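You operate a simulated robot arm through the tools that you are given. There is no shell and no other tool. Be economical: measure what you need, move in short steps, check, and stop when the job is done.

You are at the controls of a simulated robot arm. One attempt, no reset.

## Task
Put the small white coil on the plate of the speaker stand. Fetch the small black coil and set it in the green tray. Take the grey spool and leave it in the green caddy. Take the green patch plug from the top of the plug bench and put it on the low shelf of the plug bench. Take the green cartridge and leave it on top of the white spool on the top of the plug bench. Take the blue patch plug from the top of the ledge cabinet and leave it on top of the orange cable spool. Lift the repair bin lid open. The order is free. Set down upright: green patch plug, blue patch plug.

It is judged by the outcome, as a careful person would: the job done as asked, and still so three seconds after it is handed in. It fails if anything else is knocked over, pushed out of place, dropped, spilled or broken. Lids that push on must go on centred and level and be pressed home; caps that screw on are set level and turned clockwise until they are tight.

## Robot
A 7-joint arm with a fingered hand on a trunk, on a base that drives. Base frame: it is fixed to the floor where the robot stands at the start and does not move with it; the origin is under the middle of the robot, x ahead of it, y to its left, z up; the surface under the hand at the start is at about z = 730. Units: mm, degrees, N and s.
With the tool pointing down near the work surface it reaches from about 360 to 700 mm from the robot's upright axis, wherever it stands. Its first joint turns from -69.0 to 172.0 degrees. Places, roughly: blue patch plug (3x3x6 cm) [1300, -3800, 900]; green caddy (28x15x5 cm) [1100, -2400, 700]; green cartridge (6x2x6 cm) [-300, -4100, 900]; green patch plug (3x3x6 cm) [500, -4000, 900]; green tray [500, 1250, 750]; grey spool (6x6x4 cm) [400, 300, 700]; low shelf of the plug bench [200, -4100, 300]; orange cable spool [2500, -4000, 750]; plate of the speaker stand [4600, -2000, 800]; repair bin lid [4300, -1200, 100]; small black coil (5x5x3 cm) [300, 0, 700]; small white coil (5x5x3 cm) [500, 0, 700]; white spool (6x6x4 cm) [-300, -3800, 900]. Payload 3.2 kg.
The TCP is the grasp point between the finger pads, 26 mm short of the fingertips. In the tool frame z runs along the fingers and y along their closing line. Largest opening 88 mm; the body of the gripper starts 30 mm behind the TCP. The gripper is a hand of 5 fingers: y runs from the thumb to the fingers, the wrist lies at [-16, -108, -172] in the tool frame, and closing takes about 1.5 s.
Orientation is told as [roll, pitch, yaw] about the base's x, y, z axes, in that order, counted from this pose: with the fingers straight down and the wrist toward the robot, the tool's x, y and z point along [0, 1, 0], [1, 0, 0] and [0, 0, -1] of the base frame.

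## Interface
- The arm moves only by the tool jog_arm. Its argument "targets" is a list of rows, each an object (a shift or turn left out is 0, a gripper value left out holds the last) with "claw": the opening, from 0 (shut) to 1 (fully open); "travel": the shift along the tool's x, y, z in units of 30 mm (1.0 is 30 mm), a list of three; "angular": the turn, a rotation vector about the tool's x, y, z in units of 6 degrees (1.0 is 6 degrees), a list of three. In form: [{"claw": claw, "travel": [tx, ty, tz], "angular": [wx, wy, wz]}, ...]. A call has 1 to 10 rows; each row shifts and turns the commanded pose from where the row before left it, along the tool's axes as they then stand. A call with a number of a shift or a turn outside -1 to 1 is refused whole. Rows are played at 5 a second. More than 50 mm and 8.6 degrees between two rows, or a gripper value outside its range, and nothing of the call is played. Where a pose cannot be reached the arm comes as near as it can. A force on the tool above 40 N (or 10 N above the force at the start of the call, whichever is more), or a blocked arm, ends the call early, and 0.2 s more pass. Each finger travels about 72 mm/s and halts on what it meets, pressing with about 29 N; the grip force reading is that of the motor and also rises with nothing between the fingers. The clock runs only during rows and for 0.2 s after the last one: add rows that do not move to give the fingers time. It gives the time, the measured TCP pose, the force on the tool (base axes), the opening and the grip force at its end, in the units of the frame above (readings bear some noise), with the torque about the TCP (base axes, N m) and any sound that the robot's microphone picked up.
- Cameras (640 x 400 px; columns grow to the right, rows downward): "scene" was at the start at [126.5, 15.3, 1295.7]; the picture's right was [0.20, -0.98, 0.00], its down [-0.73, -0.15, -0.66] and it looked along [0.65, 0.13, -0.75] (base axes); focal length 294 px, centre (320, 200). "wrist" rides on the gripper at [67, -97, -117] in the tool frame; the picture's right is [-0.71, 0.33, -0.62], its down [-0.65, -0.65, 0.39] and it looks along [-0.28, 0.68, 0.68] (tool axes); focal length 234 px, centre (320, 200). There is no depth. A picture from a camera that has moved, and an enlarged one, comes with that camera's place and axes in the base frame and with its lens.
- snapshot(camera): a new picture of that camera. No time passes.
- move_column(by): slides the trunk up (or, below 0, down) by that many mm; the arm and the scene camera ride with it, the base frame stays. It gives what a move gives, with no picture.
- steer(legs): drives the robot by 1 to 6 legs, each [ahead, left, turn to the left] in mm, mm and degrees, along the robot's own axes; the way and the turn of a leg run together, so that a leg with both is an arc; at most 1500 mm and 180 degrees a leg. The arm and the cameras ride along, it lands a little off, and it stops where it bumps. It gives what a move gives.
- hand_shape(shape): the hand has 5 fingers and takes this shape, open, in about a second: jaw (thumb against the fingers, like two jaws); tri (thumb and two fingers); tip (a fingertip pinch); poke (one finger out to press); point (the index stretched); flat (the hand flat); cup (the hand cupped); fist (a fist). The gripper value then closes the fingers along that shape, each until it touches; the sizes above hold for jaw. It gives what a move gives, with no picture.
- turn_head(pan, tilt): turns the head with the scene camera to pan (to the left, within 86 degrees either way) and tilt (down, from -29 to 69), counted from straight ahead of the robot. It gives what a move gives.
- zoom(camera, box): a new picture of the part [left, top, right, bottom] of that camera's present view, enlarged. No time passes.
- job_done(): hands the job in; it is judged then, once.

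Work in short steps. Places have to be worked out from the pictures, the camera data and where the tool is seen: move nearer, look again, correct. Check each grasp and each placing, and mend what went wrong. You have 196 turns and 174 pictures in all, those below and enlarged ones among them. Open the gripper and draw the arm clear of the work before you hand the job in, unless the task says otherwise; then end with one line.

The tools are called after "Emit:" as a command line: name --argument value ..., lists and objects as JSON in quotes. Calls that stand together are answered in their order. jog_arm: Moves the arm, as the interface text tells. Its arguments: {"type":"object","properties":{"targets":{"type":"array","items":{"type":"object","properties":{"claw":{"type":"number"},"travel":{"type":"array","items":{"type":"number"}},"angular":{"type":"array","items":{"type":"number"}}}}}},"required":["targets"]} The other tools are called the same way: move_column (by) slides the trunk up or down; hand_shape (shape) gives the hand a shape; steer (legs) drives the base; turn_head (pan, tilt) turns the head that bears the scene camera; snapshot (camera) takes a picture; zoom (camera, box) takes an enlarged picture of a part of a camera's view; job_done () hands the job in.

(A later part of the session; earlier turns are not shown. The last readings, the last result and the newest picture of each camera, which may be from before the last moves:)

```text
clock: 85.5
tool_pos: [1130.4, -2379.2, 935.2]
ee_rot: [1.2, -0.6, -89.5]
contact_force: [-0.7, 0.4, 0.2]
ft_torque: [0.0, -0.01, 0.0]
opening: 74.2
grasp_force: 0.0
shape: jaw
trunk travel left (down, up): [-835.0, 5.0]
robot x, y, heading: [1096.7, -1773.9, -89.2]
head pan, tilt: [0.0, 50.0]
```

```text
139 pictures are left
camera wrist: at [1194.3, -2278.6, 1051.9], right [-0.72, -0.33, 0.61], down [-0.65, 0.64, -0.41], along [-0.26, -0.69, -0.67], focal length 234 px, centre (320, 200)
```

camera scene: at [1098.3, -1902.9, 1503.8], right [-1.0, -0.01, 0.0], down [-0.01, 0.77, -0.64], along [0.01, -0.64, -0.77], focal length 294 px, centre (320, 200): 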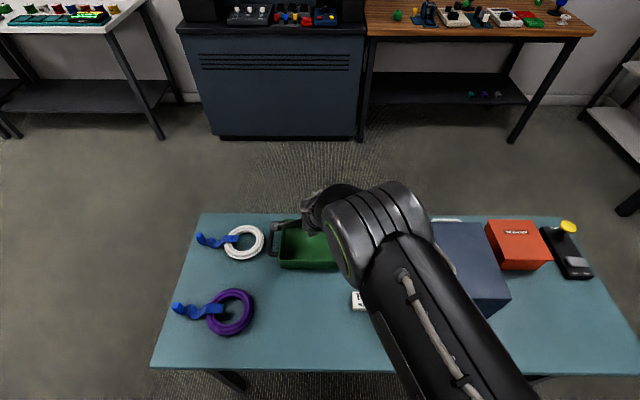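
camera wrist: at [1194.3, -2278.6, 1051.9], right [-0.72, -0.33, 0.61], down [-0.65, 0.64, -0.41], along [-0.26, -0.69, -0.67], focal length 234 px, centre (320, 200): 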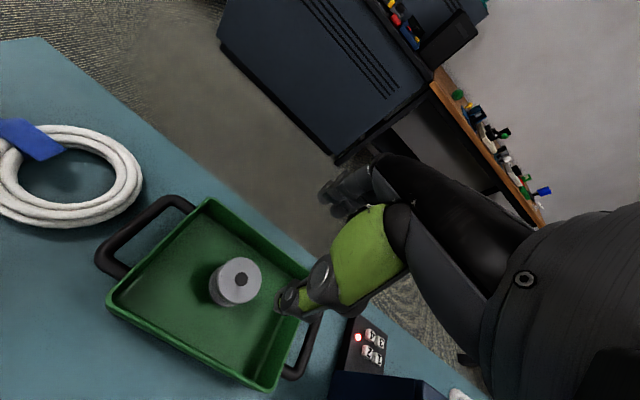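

The grey spool is standing in the caddy. Next I go to the plug bench: tuck the arm, back off, pass the teal table's west end and stop facing the bench.

Emit:
jog_arm --targets '[{"travel": [0, -1, -1]}, {"travel": [0, -1, -1]}, {"travel": [0, -1, -1]}, {"travel": [0, -1, 0]}, {"travel": [0, -1, 0]}, {"travel": [0, -1, 0]}]'

Emit:
steer --legs '[[-380, 0, 0], [0, -1280, 0], [1050, 0, 0]]'

Emit:
turn_head --pan 15 --tilt 25

Emit:
snapshot --camera "scene"

```text
clock: 86.2
tool_pos: [1114.8, -2245.4, 885.5]
ee_rot: [1.8, 14.8, -91.6]
contact_force: [-0.4, 0.0, 0.8]
ft_torque: [-0.01, 0.02, -0.01]
opening: 74.7
grasp_force: 0.1
shape: jaw
trunk travel left (down, up): [-835.0, 5.0]
robot x, y, heading: [1095.1, -1773.7, -89.1]
head pan, tilt: [0.0, 50.0]
stopped in row 3: the arm was blocked; the commanded pose is now the measured one
```

```text
clock: 99.6
tool_pos: [-177.3, -2913.8, 886.3]
ee_rot: [1.8, 14.6, -93.0]
contact_force: [-1.8, -0.1, -0.3]
ft_torque: [0.03, -0.01, 0.03]
opening: 74.7
grasp_force: 0.1
shape: jaw
trunk travel left (down, up): [-835.0, 5.0]
robot x, y, heading: [-184.3, -2443.9, -90.6]
head pan, tilt: [0.0, 50.0]
```

```text
clock: 100.5
tool_pos: [-177.5, -2913.4, 885.9]
ee_rot: [1.9, 14.8, -93.0]
contact_force: [-0.4, -1.0, 0.1]
ft_torque: [0.01, 0.01, 0.0]
opening: 75.0
grasp_force: 0.0
shape: jaw
trunk travel left (down, up): [-835.0, 5.0]
robot x, y, heading: [-184.5, -2442.4, -90.6]
head pan, tilt: [15.0, 25.0]
```

```text
138 pictures are left
camera scene: at [-162.1, -2582.8, 1541.2], right [-0.97, -0.25, 0.0], down [-0.1, 0.41, -0.91], along [0.22, -0.88, -0.42], focal length 294 px, centre (320, 200)
```

scene: 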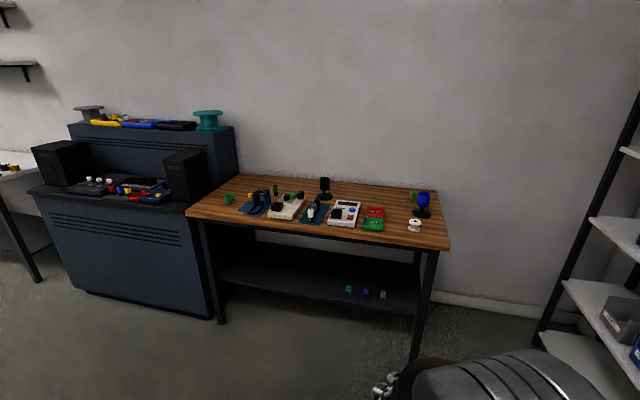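

The arm tipped 15° when it blocked earlier, so I straighten it here in free space, raise it and reach a bit forward.

Emit:
jog_arm --targets '[{"travel": [0, 0.5, -0.5], "angular": [-0.8, 0, 0]}, {"travel": [0, 0.5, -0.5], "angular": [-0.8, 0, 0]}, {"travel": [0, 0.5, -1], "angular": [-0.8, 0, 0]}, {"travel": [0, 0.5, -1], "angular": [0, -0.3, 0]}, {"travel": [0, 0.5, -1]}, {"travel": [0, 0, -1]}, {"travel": [0, 0, -1]}, {"travel": [0, 0, -1]}]'

```text
clock: 102.3
tool_pos: [-186.3, -2995.5, 1088.5]
ee_rot: [0.0, 0.3, -93.4]
contact_force: [0.1, 0.8, 0.4]
ft_torque: [-0.04, 0.02, -0.01]
opening: 74.3
grasp_force: 0.1
shape: jaw
trunk travel left (down, up): [-835.0, 5.0]
robot x, y, heading: [-183.2, -2442.7, -90.9]
head pan, tilt: [15.0, 25.0]
```

The arm is upright again. I drive toward the bench in line with the cartridge and look.

Emit:
steer --legs '[[690, -95, 1]]'

Emit:
turn_head --pan 0 --tilt 38

Emit:
snapshot --camera "scene"

Emit:
snapshot --camera "wrist"

```text
clock: 106.0
tool_pos: [-270.7, -3675.4, 1087.9]
ee_rot: [0.1, 0.2, -92.4]
contact_force: [-0.1, -0.6, -0.3]
ft_torque: [-0.01, -0.01, -0.02]
opening: 74.4
grasp_force: 0.1
shape: jaw
trunk travel left (down, up): [-835.0, 5.0]
robot x, y, heading: [-281.9, -3118.1, -89.6]
head pan, tilt: [15.0, 25.0]
```

```text
clock: 106.8
tool_pos: [-270.4, -3674.8, 1087.6]
ee_rot: [0.0, 0.2, -92.4]
contact_force: [0.0, -0.2, -0.2]
ft_torque: [0.03, -0.01, -0.04]
opening: 74.6
grasp_force: 0.0
shape: jaw
trunk travel left (down, up): [-835.0, 5.0]
robot x, y, heading: [-277.2, -3121.1, -89.7]
head pan, tilt: [0.0, 38.0]
```

```text
137 pictures are left
camera scene: at [-278.9, -3259.2, 1521.0], right [-1.0, -0.01, 0.0], down [0.0, 0.62, -0.79], along [0.01, -0.79, -0.62], focal length 294 px, centre (320, 200)
```

scene: 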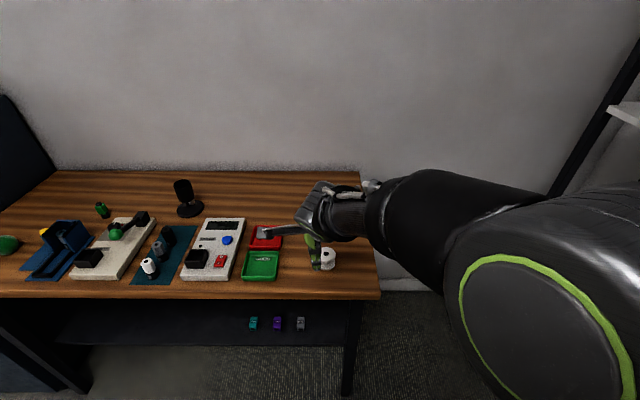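

```text
136 pictures are left
camera wrist: at [-199.9, -3581.6, 1205.9], right [-0.72, -0.31, 0.62], down [-0.62, 0.68, -0.38], along [-0.31, -0.66, -0.68], focal length 234 px, centre (320, 200)
```

wrist: 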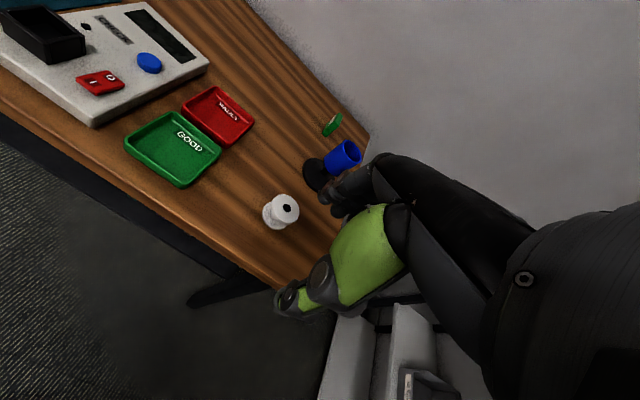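

I zoom in on the cartridge and the blue object in front of it.

Emit:
zoom --camera "wrist" --box '[250, 90, 410, 240]'

```text
2.67 times, centred on (330, 165) of wrist
camera zoom: at [-199.9, -3581.6, 1205.9], right [-0.72, -0.31, 0.62], down [-0.62, 0.68, -0.38], along [-0.31, -0.66, -0.68], focal length 624 px, centre (293, 293)
```

zoom: 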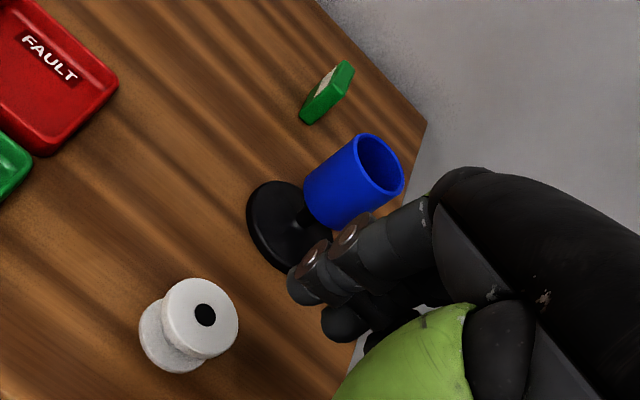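

The cartridge stands thin-side across x, behind the blue cup stand (top z≈1005, at (-307,-3924)). I swing the hand 90° so the wrist lies to my right and the grip closes along x.

Emit:
jog_arm --targets '[{"angular": [0, 0, -1]}, {"angular": [0, 0, -1]}, {"angular": [0, 0, -1]}, {"angular": [0, 0, -1]}, {"angular": [0, 0, -1]}, {"angular": [0, 0, -1]}, {"angular": [0, 0, -1]}, {"angular": [0, 0, -1]}, {"angular": [0, 0, -1]}, {"angular": [0, 0, -1]}]'

Emit:
snapshot --camera "scene"

```text
clock: 109.0
tool_pos: [-270.9, -3675.7, 1088.4]
ee_rot: [0.2, 0.2, -32.3]
contact_force: [0.4, 0.3, -0.8]
ft_torque: [-0.03, -0.03, 0.02]
opening: 74.6
grasp_force: 0.1
shape: jaw
trunk travel left (down, up): [-835.0, 5.0]
robot x, y, heading: [-277.1, -3119.5, -89.4]
head pan, tilt: [0.0, 38.0]
```

```text
134 pictures are left
camera scene: at [-279.2, -3259.7, 1520.9], right [-1.0, -0.01, 0.0], down [0.0, 0.62, -0.79], along [0.01, -0.79, -0.62], focal length 294 px, centre (320, 200)
```

scene: 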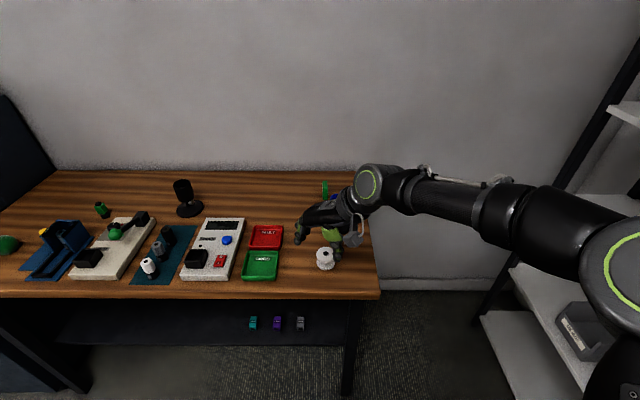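

That posture works well. I zoom in on the cartridge.

Emit:
zoom --camera "scene" --box '[280, 160, 400, 280]'

Emit:
jog_arm --targets '[{"angular": [0, 0, -1]}, {"angular": [0, 0, -1]}, {"angular": [0, 0, -1]}, {"angular": [0, 0, -1]}, {"angular": [0, 0, -1]}]'

Emit:
snapshot --camera "wrist"

```text
3.33 times, centred on (340, 220) of scene
camera zoom: at [-279.2, -3259.7, 1520.9], right [-1.0, -0.01, 0.0], down [0.0, 0.62, -0.79], along [0.01, -0.79, -0.62], focal length 981 px, centre (253, 133)
```

zoom: 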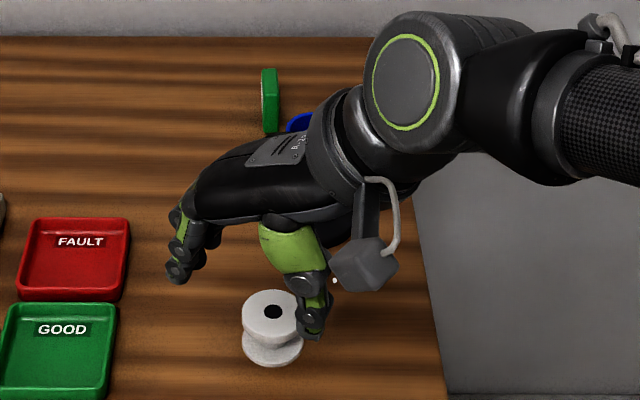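

```text
clock: 110.2
tool_pos: [-269.7, -3676.1, 1088.1]
ee_rot: [0.3, 0.0, -2.3]
contact_force: [-0.1, 0.5, 0.2]
ft_torque: [0.0, -0.02, -0.03]
opening: 74.6
grasp_force: 0.1
shape: jaw
trunk travel left (down, up): [-835.0, 5.0]
robot x, y, heading: [-278.0, -3125.7, -89.5]
head pan, tilt: [0.0, 38.0]
```

```text
132 pictures are left
camera wrist: at [-365.1, -3605.7, 1205.9], right [0.3, -0.72, 0.62], down [-0.68, -0.62, -0.39], along [0.67, -0.3, -0.68], focal length 234 px, centre (320, 200)
```

wrist: 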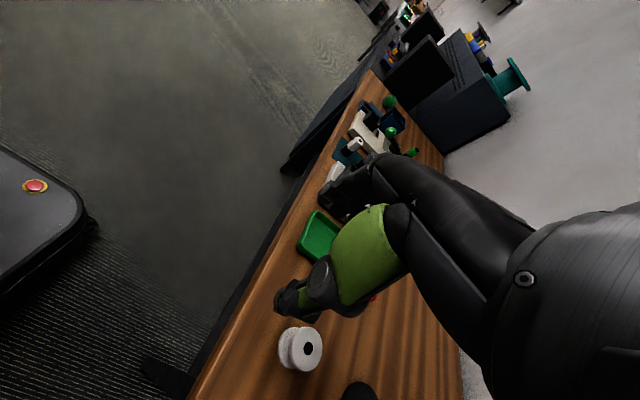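

The cartridge is too deep on the bench for a sideways wrist, but its 60 mm depth fits the 88 mm opening front-to-back. I turn the hand back and open fully.

Emit:
jog_arm --targets '[{"claw": 1.0, "angular": [0, 0, 1]}, {"angular": [0, 0, 1]}, {"angular": [0, 0, 1]}, {"angular": [0, 0, 1]}, {"angular": [0, 0, 1]}, {"angular": [0, 0, 1]}, {"angular": [0, 0, 1]}, {"angular": [0, 0, 1]}, {"angular": [0, 0, 1]}, {"angular": [0, 0, 1]}]'

Emit:
jog_arm --targets '[{"angular": [0, 0, 1]}, {"angular": [0, 0, 1]}, {"angular": [0, 0, 1]}, {"angular": [0, 0, 1]}, {"angular": [0, 0, 0.6]}, {}]'

Emit:
steer --legs '[[250, 0, 0]]'

Emit:
snapshot --camera "wrist"

```text
clock: 112.4
tool_pos: [-270.7, -3675.9, 1088.1]
ee_rot: [0.1, 0.3, -62.4]
contact_force: [-1.4, -1.1, 0.5]
ft_torque: [0.01, 0.02, 0.01]
opening: 87.8
grasp_force: 0.1
shape: jaw
trunk travel left (down, up): [-835.0, 5.0]
robot x, y, heading: [-278.5, -3121.5, -89.8]
head pan, tilt: [0.0, 38.0]
```

```text
clock: 113.8
tool_pos: [-275.4, -3678.6, 1093.9]
ee_rot: [1.6, 0.3, -90.8]
contact_force: [0.0, -0.4, -0.2]
ft_torque: [0.02, 0.02, -0.02]
opening: 87.9
grasp_force: 0.1
shape: jaw
trunk travel left (down, up): [-835.0, 5.0]
robot x, y, heading: [-280.5, -3118.7, -89.6]
head pan, tilt: [0.0, 38.0]
```

```text
clock: 115.6
tool_pos: [-274.9, -3926.4, 1093.7]
ee_rot: [1.6, 0.2, -90.9]
contact_force: [0.1, 0.6, 0.3]
ft_torque: [-0.01, 0.01, -0.08]
opening: 87.7
grasp_force: 0.1
shape: jaw
trunk travel left (down, up): [-835.0, 5.0]
robot x, y, heading: [-278.8, -3371.2, -89.9]
head pan, tilt: [0.0, 38.0]
```

```text
131 pictures are left
camera wrist: at [-209.6, -3829.1, 1213.1], right [-0.73, -0.32, 0.6], down [-0.63, 0.67, -0.4], along [-0.27, -0.67, -0.69], focal length 234 px, centre (320, 200)
```

wrist: 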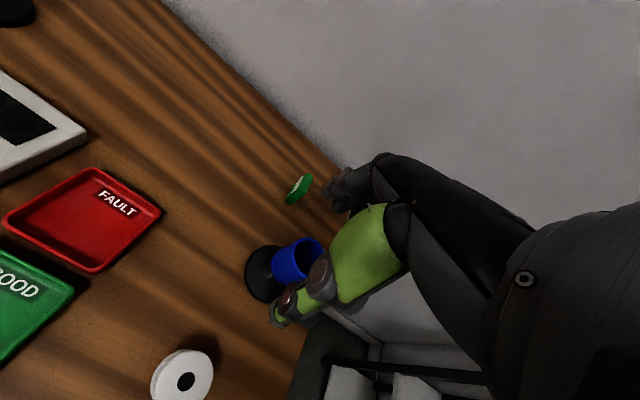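

I zoom for the cartridge's shape and place.

Emit:
zoom --camera "wrist" --box '[260, 150, 340, 230]'

```text
5.00 times, centred on (300, 190) of wrist
camera zoom: at [-209.6, -3829.1, 1213.1], right [-0.73, -0.32, 0.6], down [-0.63, 0.67, -0.4], along [-0.27, -0.67, -0.69], focal length 1171 px, centre (420, 250)
```

zoom: 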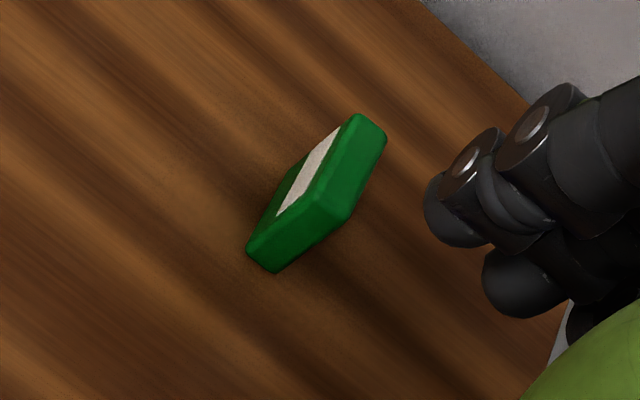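

Triangulating two wrist views puts the bench top at z≈855 and the cartridge at about (-293,-4140) with its top near 905. I drive 85 mm nearer, move over it and partway down.

Emit:
steer --legs '[[85, 0, 0]]'

Emit:
jog_arm --targets '[{"travel": [-0.2, 1, 0]}, {"travel": [-0.2, 1, 0]}, {"travel": [-0.2, 1, 0]}, {"travel": [0, 1, 0]}, {"travel": [0, 0.2, 1]}, {"travel": [0, 0, 1]}, {"travel": [0, 0, 1]}, {}]'

Emit:
snapshot --camera "wrist"

Emit:
snapshot --camera "scene"

```text
clock: 116.7
tool_pos: [-275.0, -4010.3, 1094.6]
ee_rot: [1.9, 0.2, -91.1]
contact_force: [1.0, -0.3, 0.4]
ft_torque: [0.03, 0.03, -0.02]
opening: 87.8
grasp_force: 0.2
shape: jaw
trunk travel left (down, up): [-835.0, 5.0]
robot x, y, heading: [-281.8, -3454.4, -89.9]
head pan, tilt: [0.0, 38.0]
```

```text
clock: 118.5
tool_pos: [-292.3, -4135.6, 1005.1]
ee_rot: [2.0, 0.3, -91.1]
contact_force: [-0.4, -0.2, 0.5]
ft_torque: [-0.02, -0.02, -0.01]
opening: 88.0
grasp_force: 0.0
shape: jaw
trunk travel left (down, up): [-835.0, 5.0]
robot x, y, heading: [-279.9, -3454.3, -89.8]
head pan, tilt: [0.0, 38.0]
```

```text
129 pictures are left
camera wrist: at [-228.1, -4039.2, 1124.0], right [-0.73, -0.32, 0.6], down [-0.63, 0.67, -0.41], along [-0.27, -0.67, -0.69], focal length 234 px, centre (320, 200)
```

wrist: 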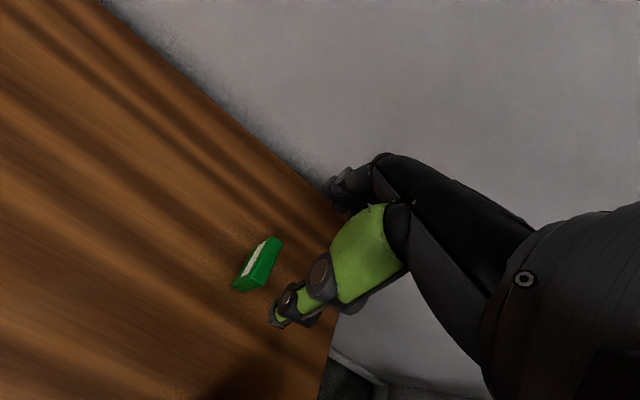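

```text
128 pictures are left
camera scene: at [-278.0, -3590.3, 1521.0], right [-1.0, 0.0, 0.0], down [0.0, 0.62, -0.79], along [0.0, -0.79, -0.62], focal length 294 px, centre (320, 200)
```

scene: 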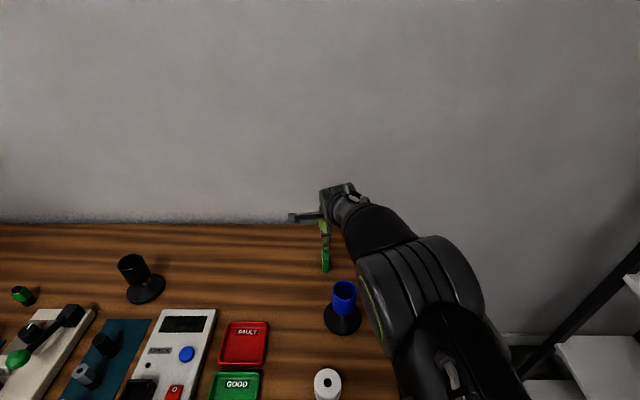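

Agreement: cartridge centre (-291,-4142). I level the hand and descend to z≈893 in two parts.

Emit:
jog_arm --targets '[{"travel": [0, 0.2, 0.7], "angular": [0, -0.33, 0]}, {"travel": [0, 0, 1]}, {"travel": [0, 0, 0.8]}, {}]'

Emit:
snapshot --camera "wrist"

Emit:
snapshot --camera "scene"

```text
clock: 119.5
tool_pos: [-292.1, -4142.1, 930.2]
ee_rot: [-0.1, 0.3, -90.9]
contact_force: [-0.4, 0.7, 0.0]
ft_torque: [0.0, 0.01, 0.02]
opening: 87.8
grasp_force: 0.1
shape: jaw
trunk travel left (down, up): [-835.0, 5.0]
robot x, y, heading: [-275.9, -3451.5, -89.6]
head pan, tilt: [0.0, 38.0]
```

```text
127 pictures are left
camera wrist: at [-222.9, -4046.1, 1046.6], right [-0.71, -0.32, 0.62], down [-0.64, 0.67, -0.38], along [-0.29, -0.67, -0.68], focal length 234 px, centre (320, 200)
```

wrist: 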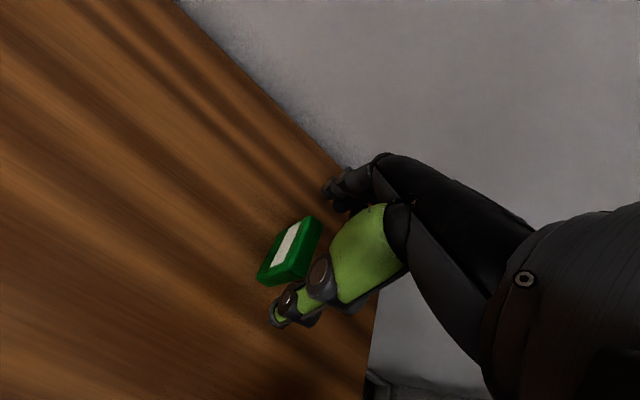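

```text
126 pictures are left
camera scene: at [-277.9, -3590.8, 1520.9], right [-1.0, 0.0, 0.0], down [0.0, 0.62, -0.79], along [0.0, -0.79, -0.62], focal length 294 px, centre (320, 200)
```

scene: 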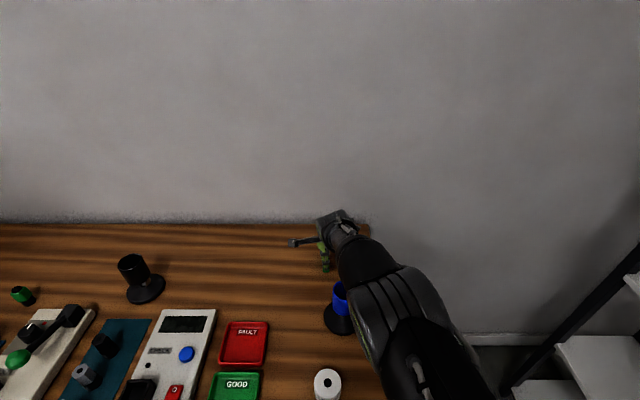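

The forearm clears the blue cup by about 100 mm. I shift 6 mm in x, descend and close.

Emit:
jog_arm --targets '[{"travel": [0.2, 0, 0.5]}, {"travel": [0, 0, 0.6]}, {"travel": [0, 0, 0.15]}, {}]'

Emit:
jog_arm --targets '[{"claw": 0}, {}, {}, {}, {}, {}, {}]'

Emit:
snapshot --camera "wrist"

```text
clock: 120.5
tool_pos: [-285.8, -4140.8, 890.6]
ee_rot: [0.0, 0.3, -90.9]
contact_force: [0.7, 0.6, -0.1]
ft_torque: [-0.02, -0.01, 0.0]
opening: 88.1
grasp_force: 0.1
shape: jaw
trunk travel left (down, up): [-835.0, 5.0]
robot x, y, heading: [-281.1, -3452.5, -89.5]
head pan, tilt: [0.0, 38.0]
```

```text
clock: 122.1
tool_pos: [-285.1, -4140.8, 892.6]
ee_rot: [-0.1, 0.2, -90.9]
contact_force: [-0.2, 0.1, 1.0]
ft_torque: [0.02, 0.02, 0.01]
opening: 32.5
grasp_force: 29.2
shape: jaw
trunk travel left (down, up): [-835.0, 5.0]
robot x, y, heading: [-277.7, -3457.0, -89.9]
head pan, tilt: [0.0, 38.0]
```

```text
125 pictures are left
camera wrist: at [-216.6, -4045.0, 1008.9], right [-0.71, -0.32, 0.62], down [-0.64, 0.67, -0.38], along [-0.29, -0.67, -0.68], focal length 234 px, centre (320, 200)
```

wrist: 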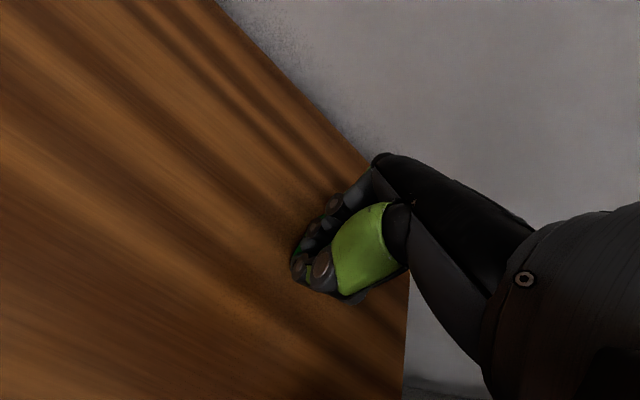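

Something is held at 32 mm. I lift and inspect.

Emit:
jog_arm --targets '[{"travel": [0, 0, -0.5]}, {"travel": [0, 0, -1]}, {"travel": [0, 0, -1]}, {"travel": [0, 0, -1]}, {"travel": [0, 0, -1]}, {}]'

Emit:
zoom --camera "wrist" --box '[240, 150, 440, 330]'

Emit:
zoom --camera "scene" --box '[250, 130, 450, 330]'

```text
clock: 123.5
tool_pos: [-285.6, -4141.6, 1024.6]
ee_rot: [-0.2, 0.4, -90.9]
contact_force: [0.0, -0.3, 0.1]
ft_torque: [0.02, 0.03, -0.01]
opening: 32.6
grasp_force: 29.1
shape: jaw
trunk travel left (down, up): [-835.0, 5.0]
robot x, y, heading: [-279.2, -3454.3, -89.8]
head pan, tilt: [0.0, 38.0]
```

```text
2.22 times, centred on (340, 240) of wrist
camera zoom: at [-216.3, -4046.0, 1142.8], right [-0.71, -0.32, 0.62], down [-0.64, 0.67, -0.38], along [-0.29, -0.67, -0.68], focal length 520 px, centre (276, 111)
```

zoom: 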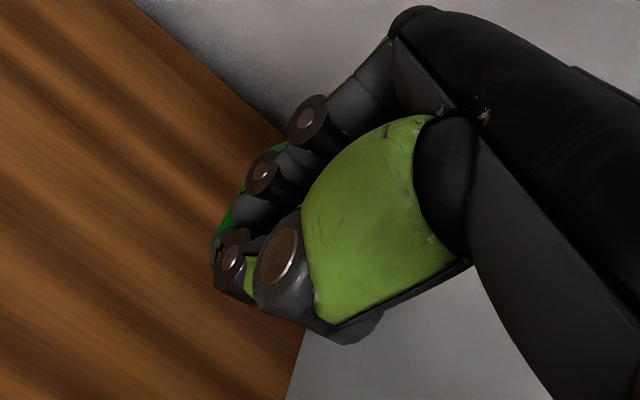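

```text
2.00 times, centred on (350, 230) of scene
camera zoom: at [-278.0, -3591.8, 1520.8], right [-1.0, 0.0, 0.0], down [0.0, 0.62, -0.79], along [0.0, -0.79, -0.62], focal length 589 px, centre (260, 140)
```

zoom: 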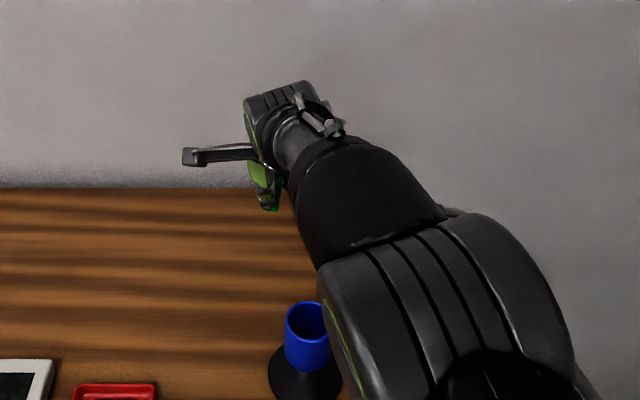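

The cartridge is held between thumb and fingers. I raise a bit and drive back 300 mm to bring it near the white spool, then look.

Emit:
jog_arm --targets '[{"travel": [0, 0, -1]}]'

Emit:
steer --legs '[[-260, 0, 0]]'

Emit:
snapshot --camera "scene"

Emit:
snapshot --camera "wrist"

```text
clock: 123.9
tool_pos: [-286.1, -4142.6, 1056.8]
ee_rot: [-0.1, 0.2, -91.0]
contact_force: [-0.4, 0.5, -0.1]
ft_torque: [-0.01, 0.01, 0.02]
opening: 32.5
grasp_force: 28.9
shape: jaw
trunk travel left (down, up): [-835.0, 5.0]
robot x, y, heading: [-281.0, -3451.1, -89.9]
head pan, tilt: [0.0, 38.0]
```

```text
clock: 125.8
tool_pos: [-286.6, -3877.6, 1055.1]
ee_rot: [-0.1, 0.3, -91.1]
contact_force: [-0.1, 0.5, -0.3]
ft_torque: [-0.02, 0.0, 0.0]
opening: 32.5
grasp_force: 29.1
shape: jaw
trunk travel left (down, up): [-835.0, 5.0]
robot x, y, heading: [-279.9, -3190.8, -89.9]
head pan, tilt: [0.0, 38.0]
```

```text
122 pictures are left
camera scene: at [-279.0, -3326.7, 1520.8], right [-1.0, 0.0, 0.0], down [0.0, 0.62, -0.79], along [0.0, -0.79, -0.62], focal length 294 px, centre (320, 200)
```

scene: 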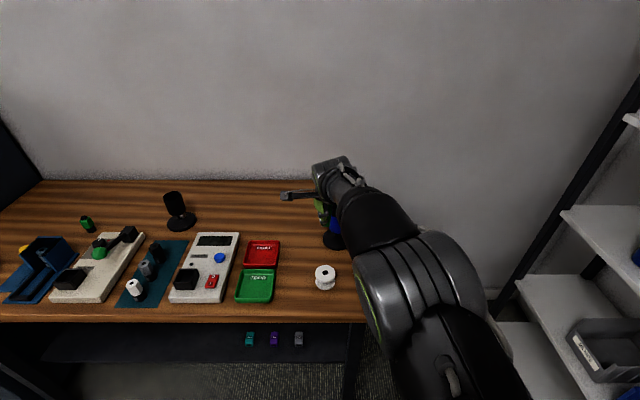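

```text
121 pictures are left
camera wrist: at [-218.7, -3782.2, 1173.0], right [-0.71, -0.32, 0.62], down [-0.64, 0.67, -0.38], along [-0.29, -0.67, -0.68], focal length 234 px, centre (320, 200)
```

wrist: 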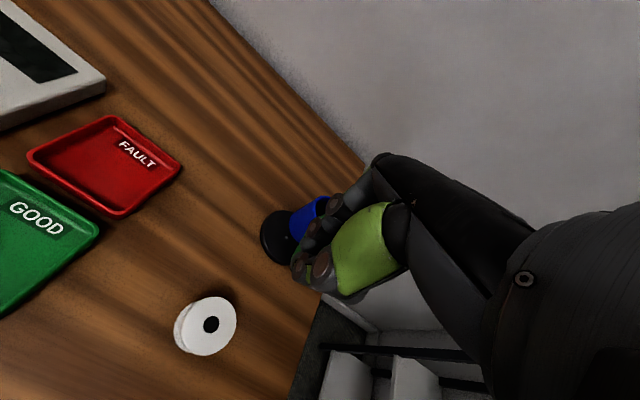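

The spool is at (-291,-3822), top z≈895, by both cameras. I check how the cartridge sits in the hand.

Emit:
zoom --camera "scene" --box '[280, 150, 380, 250]'

Emit:
zoom --camera "wrist" --box '[260, 190, 340, 300]'

```text
4.00 times, centred on (330, 200) of scene
camera zoom: at [-279.0, -3326.7, 1520.8], right [-1.0, 0.0, 0.0], down [0.0, 0.62, -0.79], along [0.0, -0.79, -0.62], focal length 1177 px, centre (280, 200)
```

zoom: 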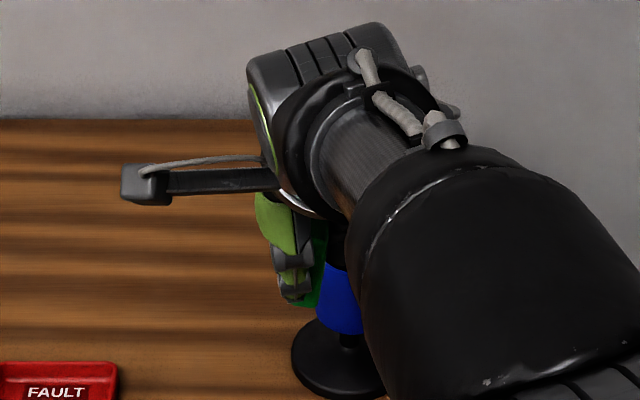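

```text
3.64 times, centred on (300, 245) of wrist
camera zoom: at [-218.7, -3782.2, 1173.0], right [-0.71, -0.32, 0.62], down [-0.64, 0.67, -0.38], along [-0.29, -0.67, -0.68], focal length 852 px, centre (393, 36)
```

zoom: 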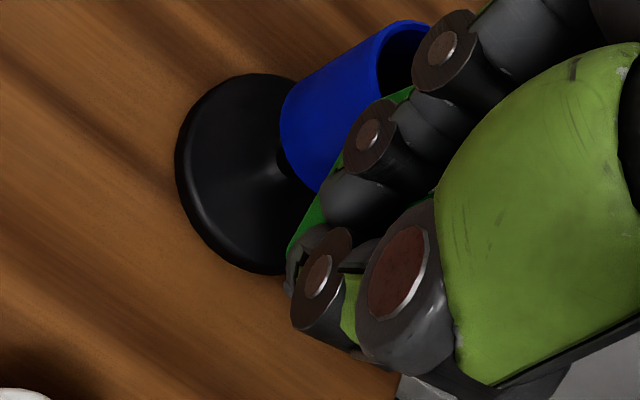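

The cartridge hangs about 10 mm to -x of the TCP and about 37 mm below it. I move so it sits over the spool and lower to just above.

Emit:
jog_arm --targets '[{"travel": [0.1, -1, 0]}, {"travel": [0.1, -0.85, 0]}, {"travel": [0, 0, 1]}, {"travel": [0, 0, 1]}, {"travel": [0, 0, 0.9]}, {}]'

Emit:
snapshot --camera "wrist"

Emit:
zoom --camera "scene" --box '[270, 190, 380, 300]'

```text
clock: 127.2
tool_pos: [-283.1, -3820.0, 966.7]
ee_rot: [-0.2, 0.3, -91.0]
contact_force: [0.0, 0.0, -1.1]
ft_torque: [-0.01, 0.0, 0.01]
opening: 32.6
grasp_force: 29.1
shape: jaw
trunk travel left (down, up): [-835.0, 5.0]
robot x, y, heading: [-278.6, -3196.4, -89.9]
head pan, tilt: [0.0, 38.0]
```

```text
118 pictures are left
camera wrist: at [-213.2, -3724.4, 1084.3], right [-0.71, -0.32, 0.63], down [-0.64, 0.67, -0.38], along [-0.29, -0.67, -0.68], focal length 234 px, centre (320, 200)
```

wrist: 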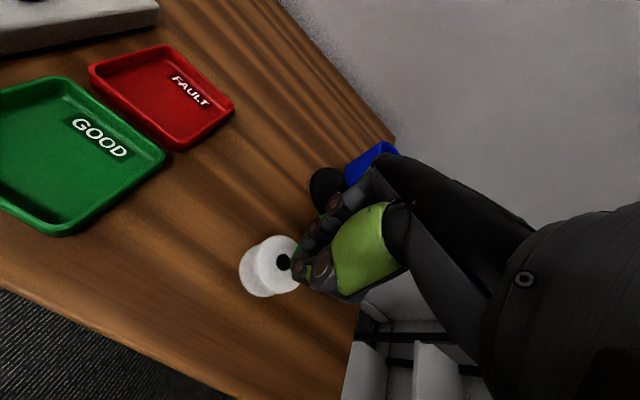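

```text
3.64 times, centred on (325, 245) of scene
camera zoom: at [-278.9, -3325.9, 1520.9], right [-1.0, 0.0, 0.0], down [0.0, 0.62, -0.79], along [0.0, -0.79, -0.62], focal length 1070 px, centre (302, 36)
```

zoom: 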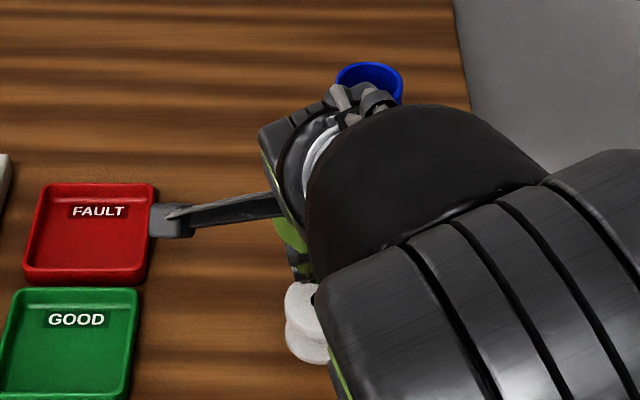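

Alignment holds (spool at (-290,-3820)). I lower slowly and watch the force.

Emit:
jog_arm --targets '[{"travel": [0.1, 0, 0.5]}, {"travel": [0, 0, 0.3]}, {}]'

Emit:
zoom --camera "wrist" --box '[230, 180, 350, 320]'

```text
clock: 128.0
tool_pos: [-280.0, -3821.2, 945.8]
ee_rot: [-0.1, 0.2, -91.1]
contact_force: [0.1, -0.6, -0.6]
ft_torque: [-0.02, 0.03, 0.01]
opening: 32.9
grasp_force: 29.2
shape: jaw
trunk travel left (down, up): [-835.0, 5.0]
robot x, y, heading: [-276.7, -3187.4, -89.9]
head pan, tilt: [0.0, 38.0]
```

```text
2.86 times, centred on (290, 250) of wrist
camera zoom: at [-209.8, -3725.0, 1062.6], right [-0.71, -0.32, 0.62], down [-0.64, 0.67, -0.38], along [-0.29, -0.67, -0.68], focal length 669 px, centre (406, 57)
```

zoom: 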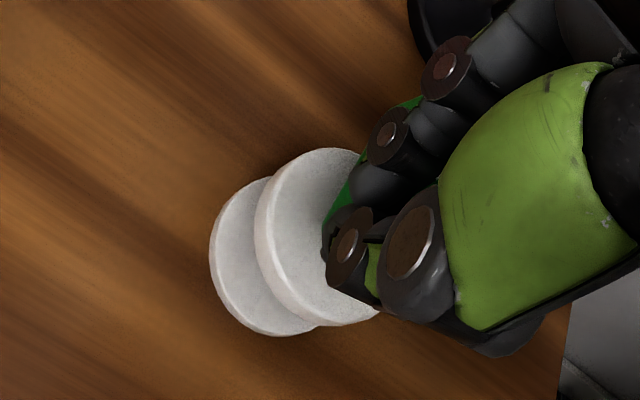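

No contact yet; I step down further.

Emit:
jog_arm --targets '[{"travel": [0, 0, 0.13]}, {"travel": [0, 0, 0.1]}, {"travel": [0, 0, 0.1]}, {}]'

```text
clock: 129.0
tool_pos: [-278.2, -3821.4, 934.8]
ee_rot: [-0.1, 0.2, -91.0]
contact_force: [0.9, 0.5, -0.3]
ft_torque: [0.0, -0.01, -0.01]
opening: 32.8
grasp_force: 28.9
shape: jaw
trunk travel left (down, up): [-835.0, 5.0]
robot x, y, heading: [-278.5, -3190.5, -89.8]
head pan, tilt: [0.0, 38.0]
```

Emit:
jog_arm --targets '[{"travel": [0, 0, 0.1]}, {"travel": [0, 0, 0.08]}, {}]'

Emit:
zoom --camera "wrist" --box '[230, 180, 350, 320]'

```text
clock: 129.8
tool_pos: [-277.7, -3821.9, 931.6]
ee_rot: [-0.2, 0.2, -91.0]
contact_force: [0.1, -0.2, 3.7]
ft_torque: [-0.08, 0.05, 0.02]
opening: 32.8
grasp_force: 28.9
shape: jaw
trunk travel left (down, up): [-835.0, 5.0]
robot x, y, heading: [-280.5, -3191.9, -89.8]
head pan, tilt: [0.0, 38.0]
```

```text
2.86 times, centred on (290, 250) of wrist
camera zoom: at [-208.5, -3725.4, 1048.2], right [-0.71, -0.32, 0.62], down [-0.64, 0.67, -0.39], along [-0.29, -0.67, -0.68], focal length 669 px, centre (406, 57)
```

zoom: 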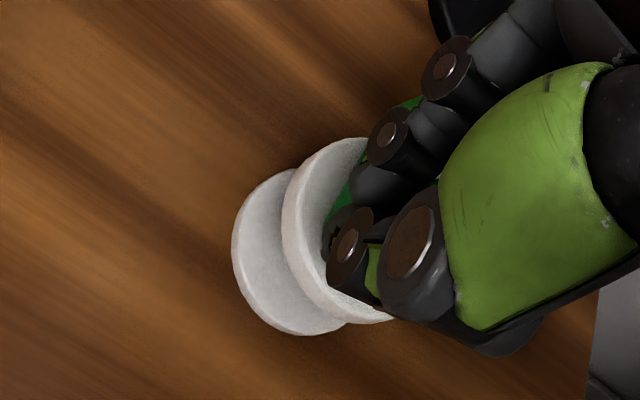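

Light contact exactly where expected. I open gradually and rise straight up.

Emit:
jog_arm --targets '[{"claw": 0.5}, {"claw": 0.65}, {"claw": 0.8}, {"claw": 1.0}, {}, {}]'

Emit:
zoom --camera "wrist" --box '[220, 150, 380, 330]'

```text
clock: 131.2
tool_pos: [-278.4, -3821.7, 931.1]
ee_rot: [-0.2, 0.3, -91.0]
contact_force: [0.4, -0.3, -0.5]
ft_torque: [0.01, -0.02, 0.01]
opening: 87.8
grasp_force: 0.1
shape: jaw
trunk travel left (down, up): [-835.0, 5.0]
robot x, y, heading: [-279.1, -3191.1, -89.9]
head pan, tilt: [0.0, 38.0]
```

```text
2.22 times, centred on (300, 240) of wrist
camera zoom: at [-208.6, -3725.7, 1047.6], right [-0.71, -0.32, 0.62], down [-0.64, 0.67, -0.38], along [-0.29, -0.67, -0.68], focal length 520 px, centre (364, 111)
```

zoom: 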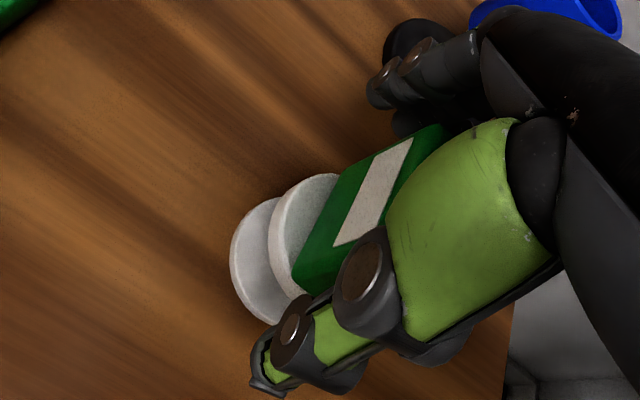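

The cartridge stands on the spool. I rise straight up and check.

Emit:
jog_arm --targets '[{"travel": [0, 0, -1]}, {"travel": [0, 0, -1]}, {"travel": [0, 0, -1]}, {"travel": [0, 0, -1]}, {"travel": [0, 0, -1]}, {}]'

Emit:
snapshot --camera "wrist"

```text
clock: 132.6
tool_pos: [-276.8, -3821.8, 1080.2]
ee_rot: [-0.1, 0.4, -91.0]
contact_force: [0.2, 0.1, 0.1]
ft_torque: [0.0, 0.01, 0.04]
opening: 87.9
grasp_force: 0.0
shape: jaw
trunk travel left (down, up): [-835.0, 5.0]
robot x, y, heading: [-275.7, -3189.7, -89.7]
head pan, tilt: [0.0, 38.0]
```

```text
113 pictures are left
camera wrist: at [-207.6, -3725.3, 1197.7], right [-0.71, -0.32, 0.62], down [-0.64, 0.67, -0.38], along [-0.29, -0.67, -0.68], focal length 234 px, centre (320, 200)
```

wrist: 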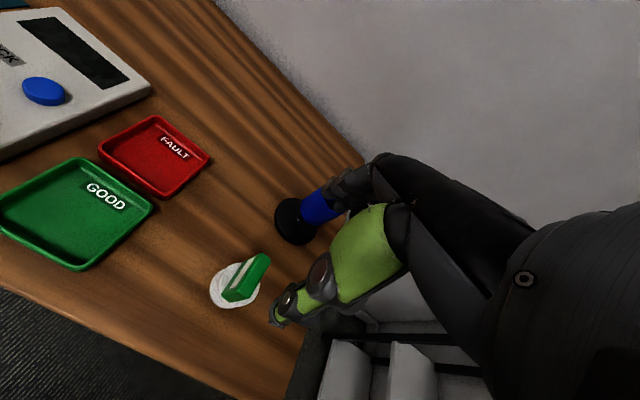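

The cartridge stands cleanly on the white spool. Next is the green plug at about (457,-4013); I drive left along the bench.

Emit:
steer --legs '[[0, 725, 0]]'

Emit:
snapshot --camera "scene"

Emit:
snapshot --camera "wrist"

```text
clock: 136.5
tool_pos: [433.0, -3826.9, 1079.9]
ee_rot: [-0.1, 0.3, -92.1]
contact_force: [-0.1, -0.3, 0.2]
ft_torque: [-0.02, 0.01, 0.01]
opening: 87.9
grasp_force: 0.0
shape: jaw
trunk travel left (down, up): [-835.0, 5.0]
robot x, y, heading: [442.8, -3194.9, -90.7]
head pan, tilt: [0.0, 38.0]
```

```text
112 pictures are left
camera scene: at [440.4, -3331.0, 1520.9], right [-1.0, 0.02, 0.0], down [0.01, 0.62, -0.79], along [-0.01, -0.79, -0.62], focal length 294 px, centre (320, 200)
```

scene: 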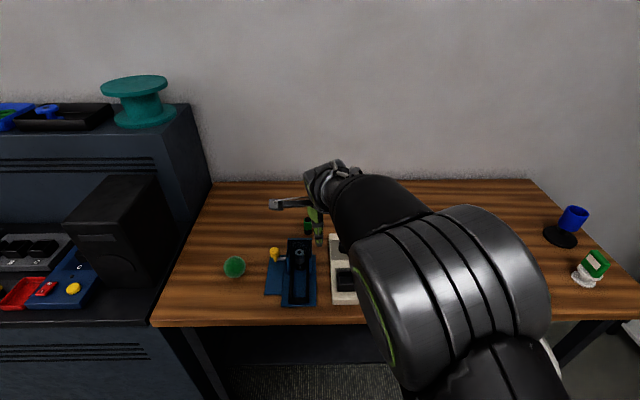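

```text
111 pictures are left
camera wrist: at [504.5, -3731.2, 1197.7], right [-0.72, -0.31, 0.62], down [-0.63, 0.68, -0.38], along [-0.3, -0.67, -0.68], focal length 234 px, centre (320, 200)
```

wrist: 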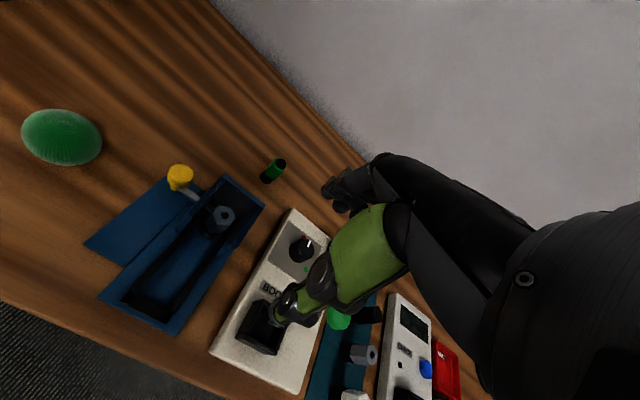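

The plug stands at (472,-4019), z 855–912. I drive 180 ahead and 38 left, then re-measure from above.

Emit:
steer --legs '[[180, 36, 0.7]]'

Emit:
snapshot --camera "wrist"

```text
clock: 138.1
tool_pos: [473.3, -4008.4, 1081.3]
ee_rot: [-0.2, 0.2, -91.6]
contact_force: [-0.2, -0.1, 0.2]
ft_torque: [0.02, -0.04, 0.03]
opening: 87.7
grasp_force: 0.0
shape: jaw
trunk travel left (down, up): [-835.0, 5.0]
robot x, y, heading: [474.6, -3375.1, -90.3]
head pan, tilt: [0.0, 38.0]
```

```text
110 pictures are left
camera wrist: at [544.2, -3912.3, 1198.0], right [-0.71, -0.32, 0.62], down [-0.63, 0.67, -0.38], along [-0.3, -0.67, -0.68], focal length 234 px, centre (320, 200)
```

wrist: 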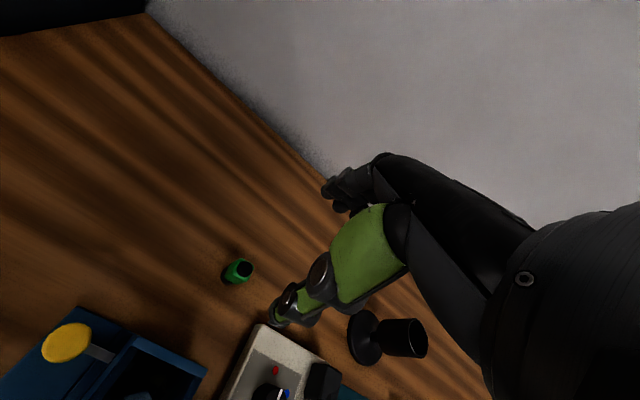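

The plug measures (469,-4020). I narrow the opening to 60 mm and descend, stopping above for a check.

Emit:
jog_arm --targets '[{"claw": 0.68, "travel": [-0.13, 0.4, 0.5]}, {"travel": [0, 0, 1]}, {"travel": [0, 0, 1]}, {"travel": [0, 0, 1]}, {"travel": [0, 0, 1]}, {}]'

Emit:
zoom --camera "wrist" --box '[200, 150, 400, 350]'

```text
clock: 139.5
tool_pos: [469.3, -4019.5, 945.9]
ee_rot: [-0.1, 0.2, -91.6]
contact_force: [-0.4, -0.1, 0.6]
ft_torque: [0.0, -0.02, 0.05]
opening: 60.3
grasp_force: 0.0
shape: jaw
trunk travel left (down, up): [-835.0, 5.0]
robot x, y, heading: [479.6, -3373.1, -90.3]
head pan, tilt: [0.0, 38.0]
```

```text
2.00 times, centred on (300, 250) of wrist
camera zoom: at [539.0, -3923.8, 1063.0], right [-0.72, -0.32, 0.62], down [-0.63, 0.67, -0.39], along [-0.3, -0.67, -0.68], focal length 468 px, centre (360, 100)
```

zoom: 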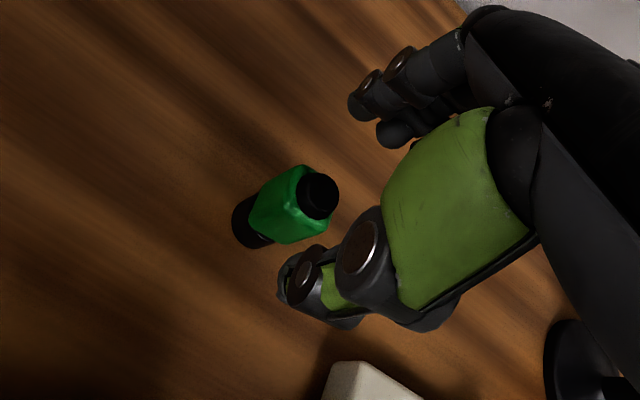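

Aligned within a few mm. I descend to z≈888 and close.

Emit:
jog_arm --targets '[{"travel": [0.05, 0, 1]}, {"travel": [0, 0, 0.93]}, {}, {"claw": 0}, {}, {}, {}, {}, {}, {}]'

Emit:
jog_arm --targets '[{"travel": [0, 0, -0.6]}, {"travel": [0, 0, -1]}, {"travel": [0, 0, -1]}, {"travel": [0, 0, -1]}, {"travel": [0, 0, -1]}, {"travel": [0, 0, -1]}]'

Emit:
zoom --camera "wrist" --box '[200, 150, 400, 350]'

```text
clock: 141.7
tool_pos: [469.8, -4020.3, 887.4]
ee_rot: [-0.1, 0.3, -91.4]
contact_force: [-0.2, 0.6, 0.1]
ft_torque: [0.04, -0.01, 0.01]
opening: 21.2
grasp_force: 28.9
shape: jaw
trunk travel left (down, up): [-835.0, 5.0]
robot x, y, heading: [477.0, -3373.7, -90.4]
head pan, tilt: [0.0, 38.0]
```

```text
clock: 143.1
tool_pos: [471.7, -4017.6, 1054.9]
ee_rot: [-0.1, 0.3, -91.4]
contact_force: [0.2, 0.6, -1.0]
ft_torque: [-0.01, 0.0, -0.02]
opening: 21.1
grasp_force: 28.9
shape: jaw
trunk travel left (down, up): [-835.0, 5.0]
robot x, y, heading: [477.7, -3377.0, -90.6]
head pan, tilt: [0.0, 38.0]
```

```text
2.00 times, centred on (300, 250) of wrist
camera zoom: at [540.7, -3923.1, 1172.7], right [-0.71, -0.32, 0.62], down [-0.63, 0.67, -0.38], along [-0.3, -0.67, -0.68], focal length 468 px, centre (360, 100)
```

zoom: 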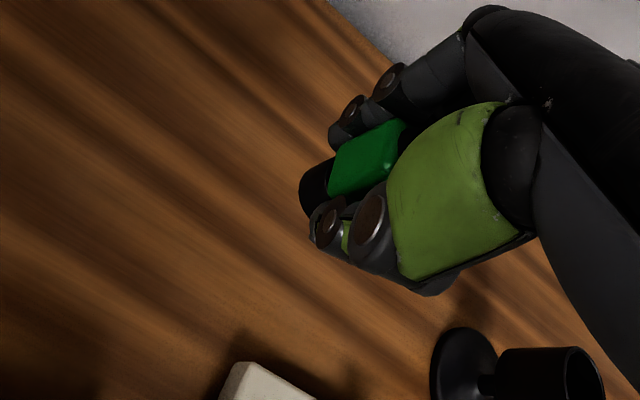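

The plug is held upright. I back out from the bench, shift right to x≈205, then lower the trunk for the low shelf.

Emit:
steer --legs '[[-450, 0, 0.5], [0, -270, 0]]'

Emit:
move_column --by -480

Emit:
turn_head --pan 0 --tilt 30

Emit:
snapshot --camera "scene"

Emit:
snapshot --camera "wrist"

```text
clock: 147.3
tool_pos: [199.4, -3568.6, 1054.7]
ee_rot: [-0.2, 0.3, -91.4]
contact_force: [0.1, 0.7, 0.0]
ft_torque: [0.02, 0.01, -0.01]
opening: 21.1
grasp_force: 29.0
shape: jaw
trunk travel left (down, up): [-835.0, 5.0]
robot x, y, heading: [203.5, -2926.9, -90.3]
head pan, tilt: [0.0, 38.0]
```

```text
refused: -480 is not a number from -400 to 400
```

```text
clock: 148.0
tool_pos: [197.1, -3569.1, 1053.7]
ee_rot: [-0.1, 0.3, -91.4]
contact_force: [0.2, -0.1, -0.7]
ft_torque: [-0.02, -0.02, 0.01]
opening: 21.2
grasp_force: 28.6
shape: jaw
trunk travel left (down, up): [-835.0, 5.0]
robot x, y, heading: [200.4, -2927.2, -90.2]
head pan, tilt: [0.0, 30.0]
```

```text
107 pictures are left
camera scene: at [202.3, -3067.6, 1533.2], right [-1.0, 0.0, 0.0], down [0.0, 0.5, -0.87], along [0.0, -0.87, -0.5], focal length 294 px, centre (320, 200)
```

scene: 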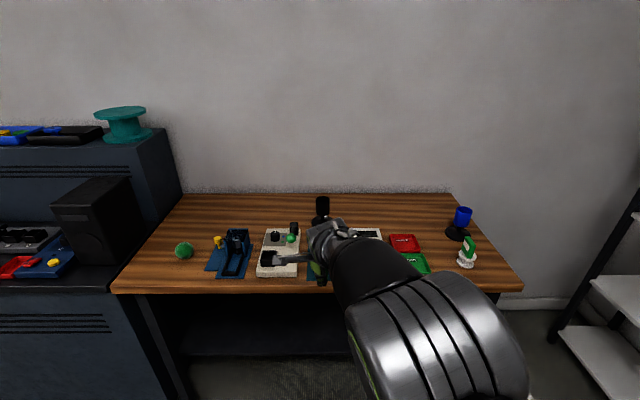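

```text
106 pictures are left
camera wrist: at [268.1, -3473.7, 1172.2], right [-0.71, -0.32, 0.62], down [-0.63, 0.67, -0.38], along [-0.3, -0.67, -0.68], focal length 234 px, centre (320, 200)
```

wrist: 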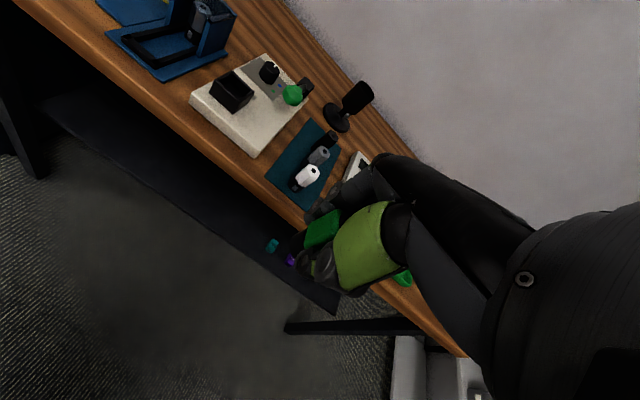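

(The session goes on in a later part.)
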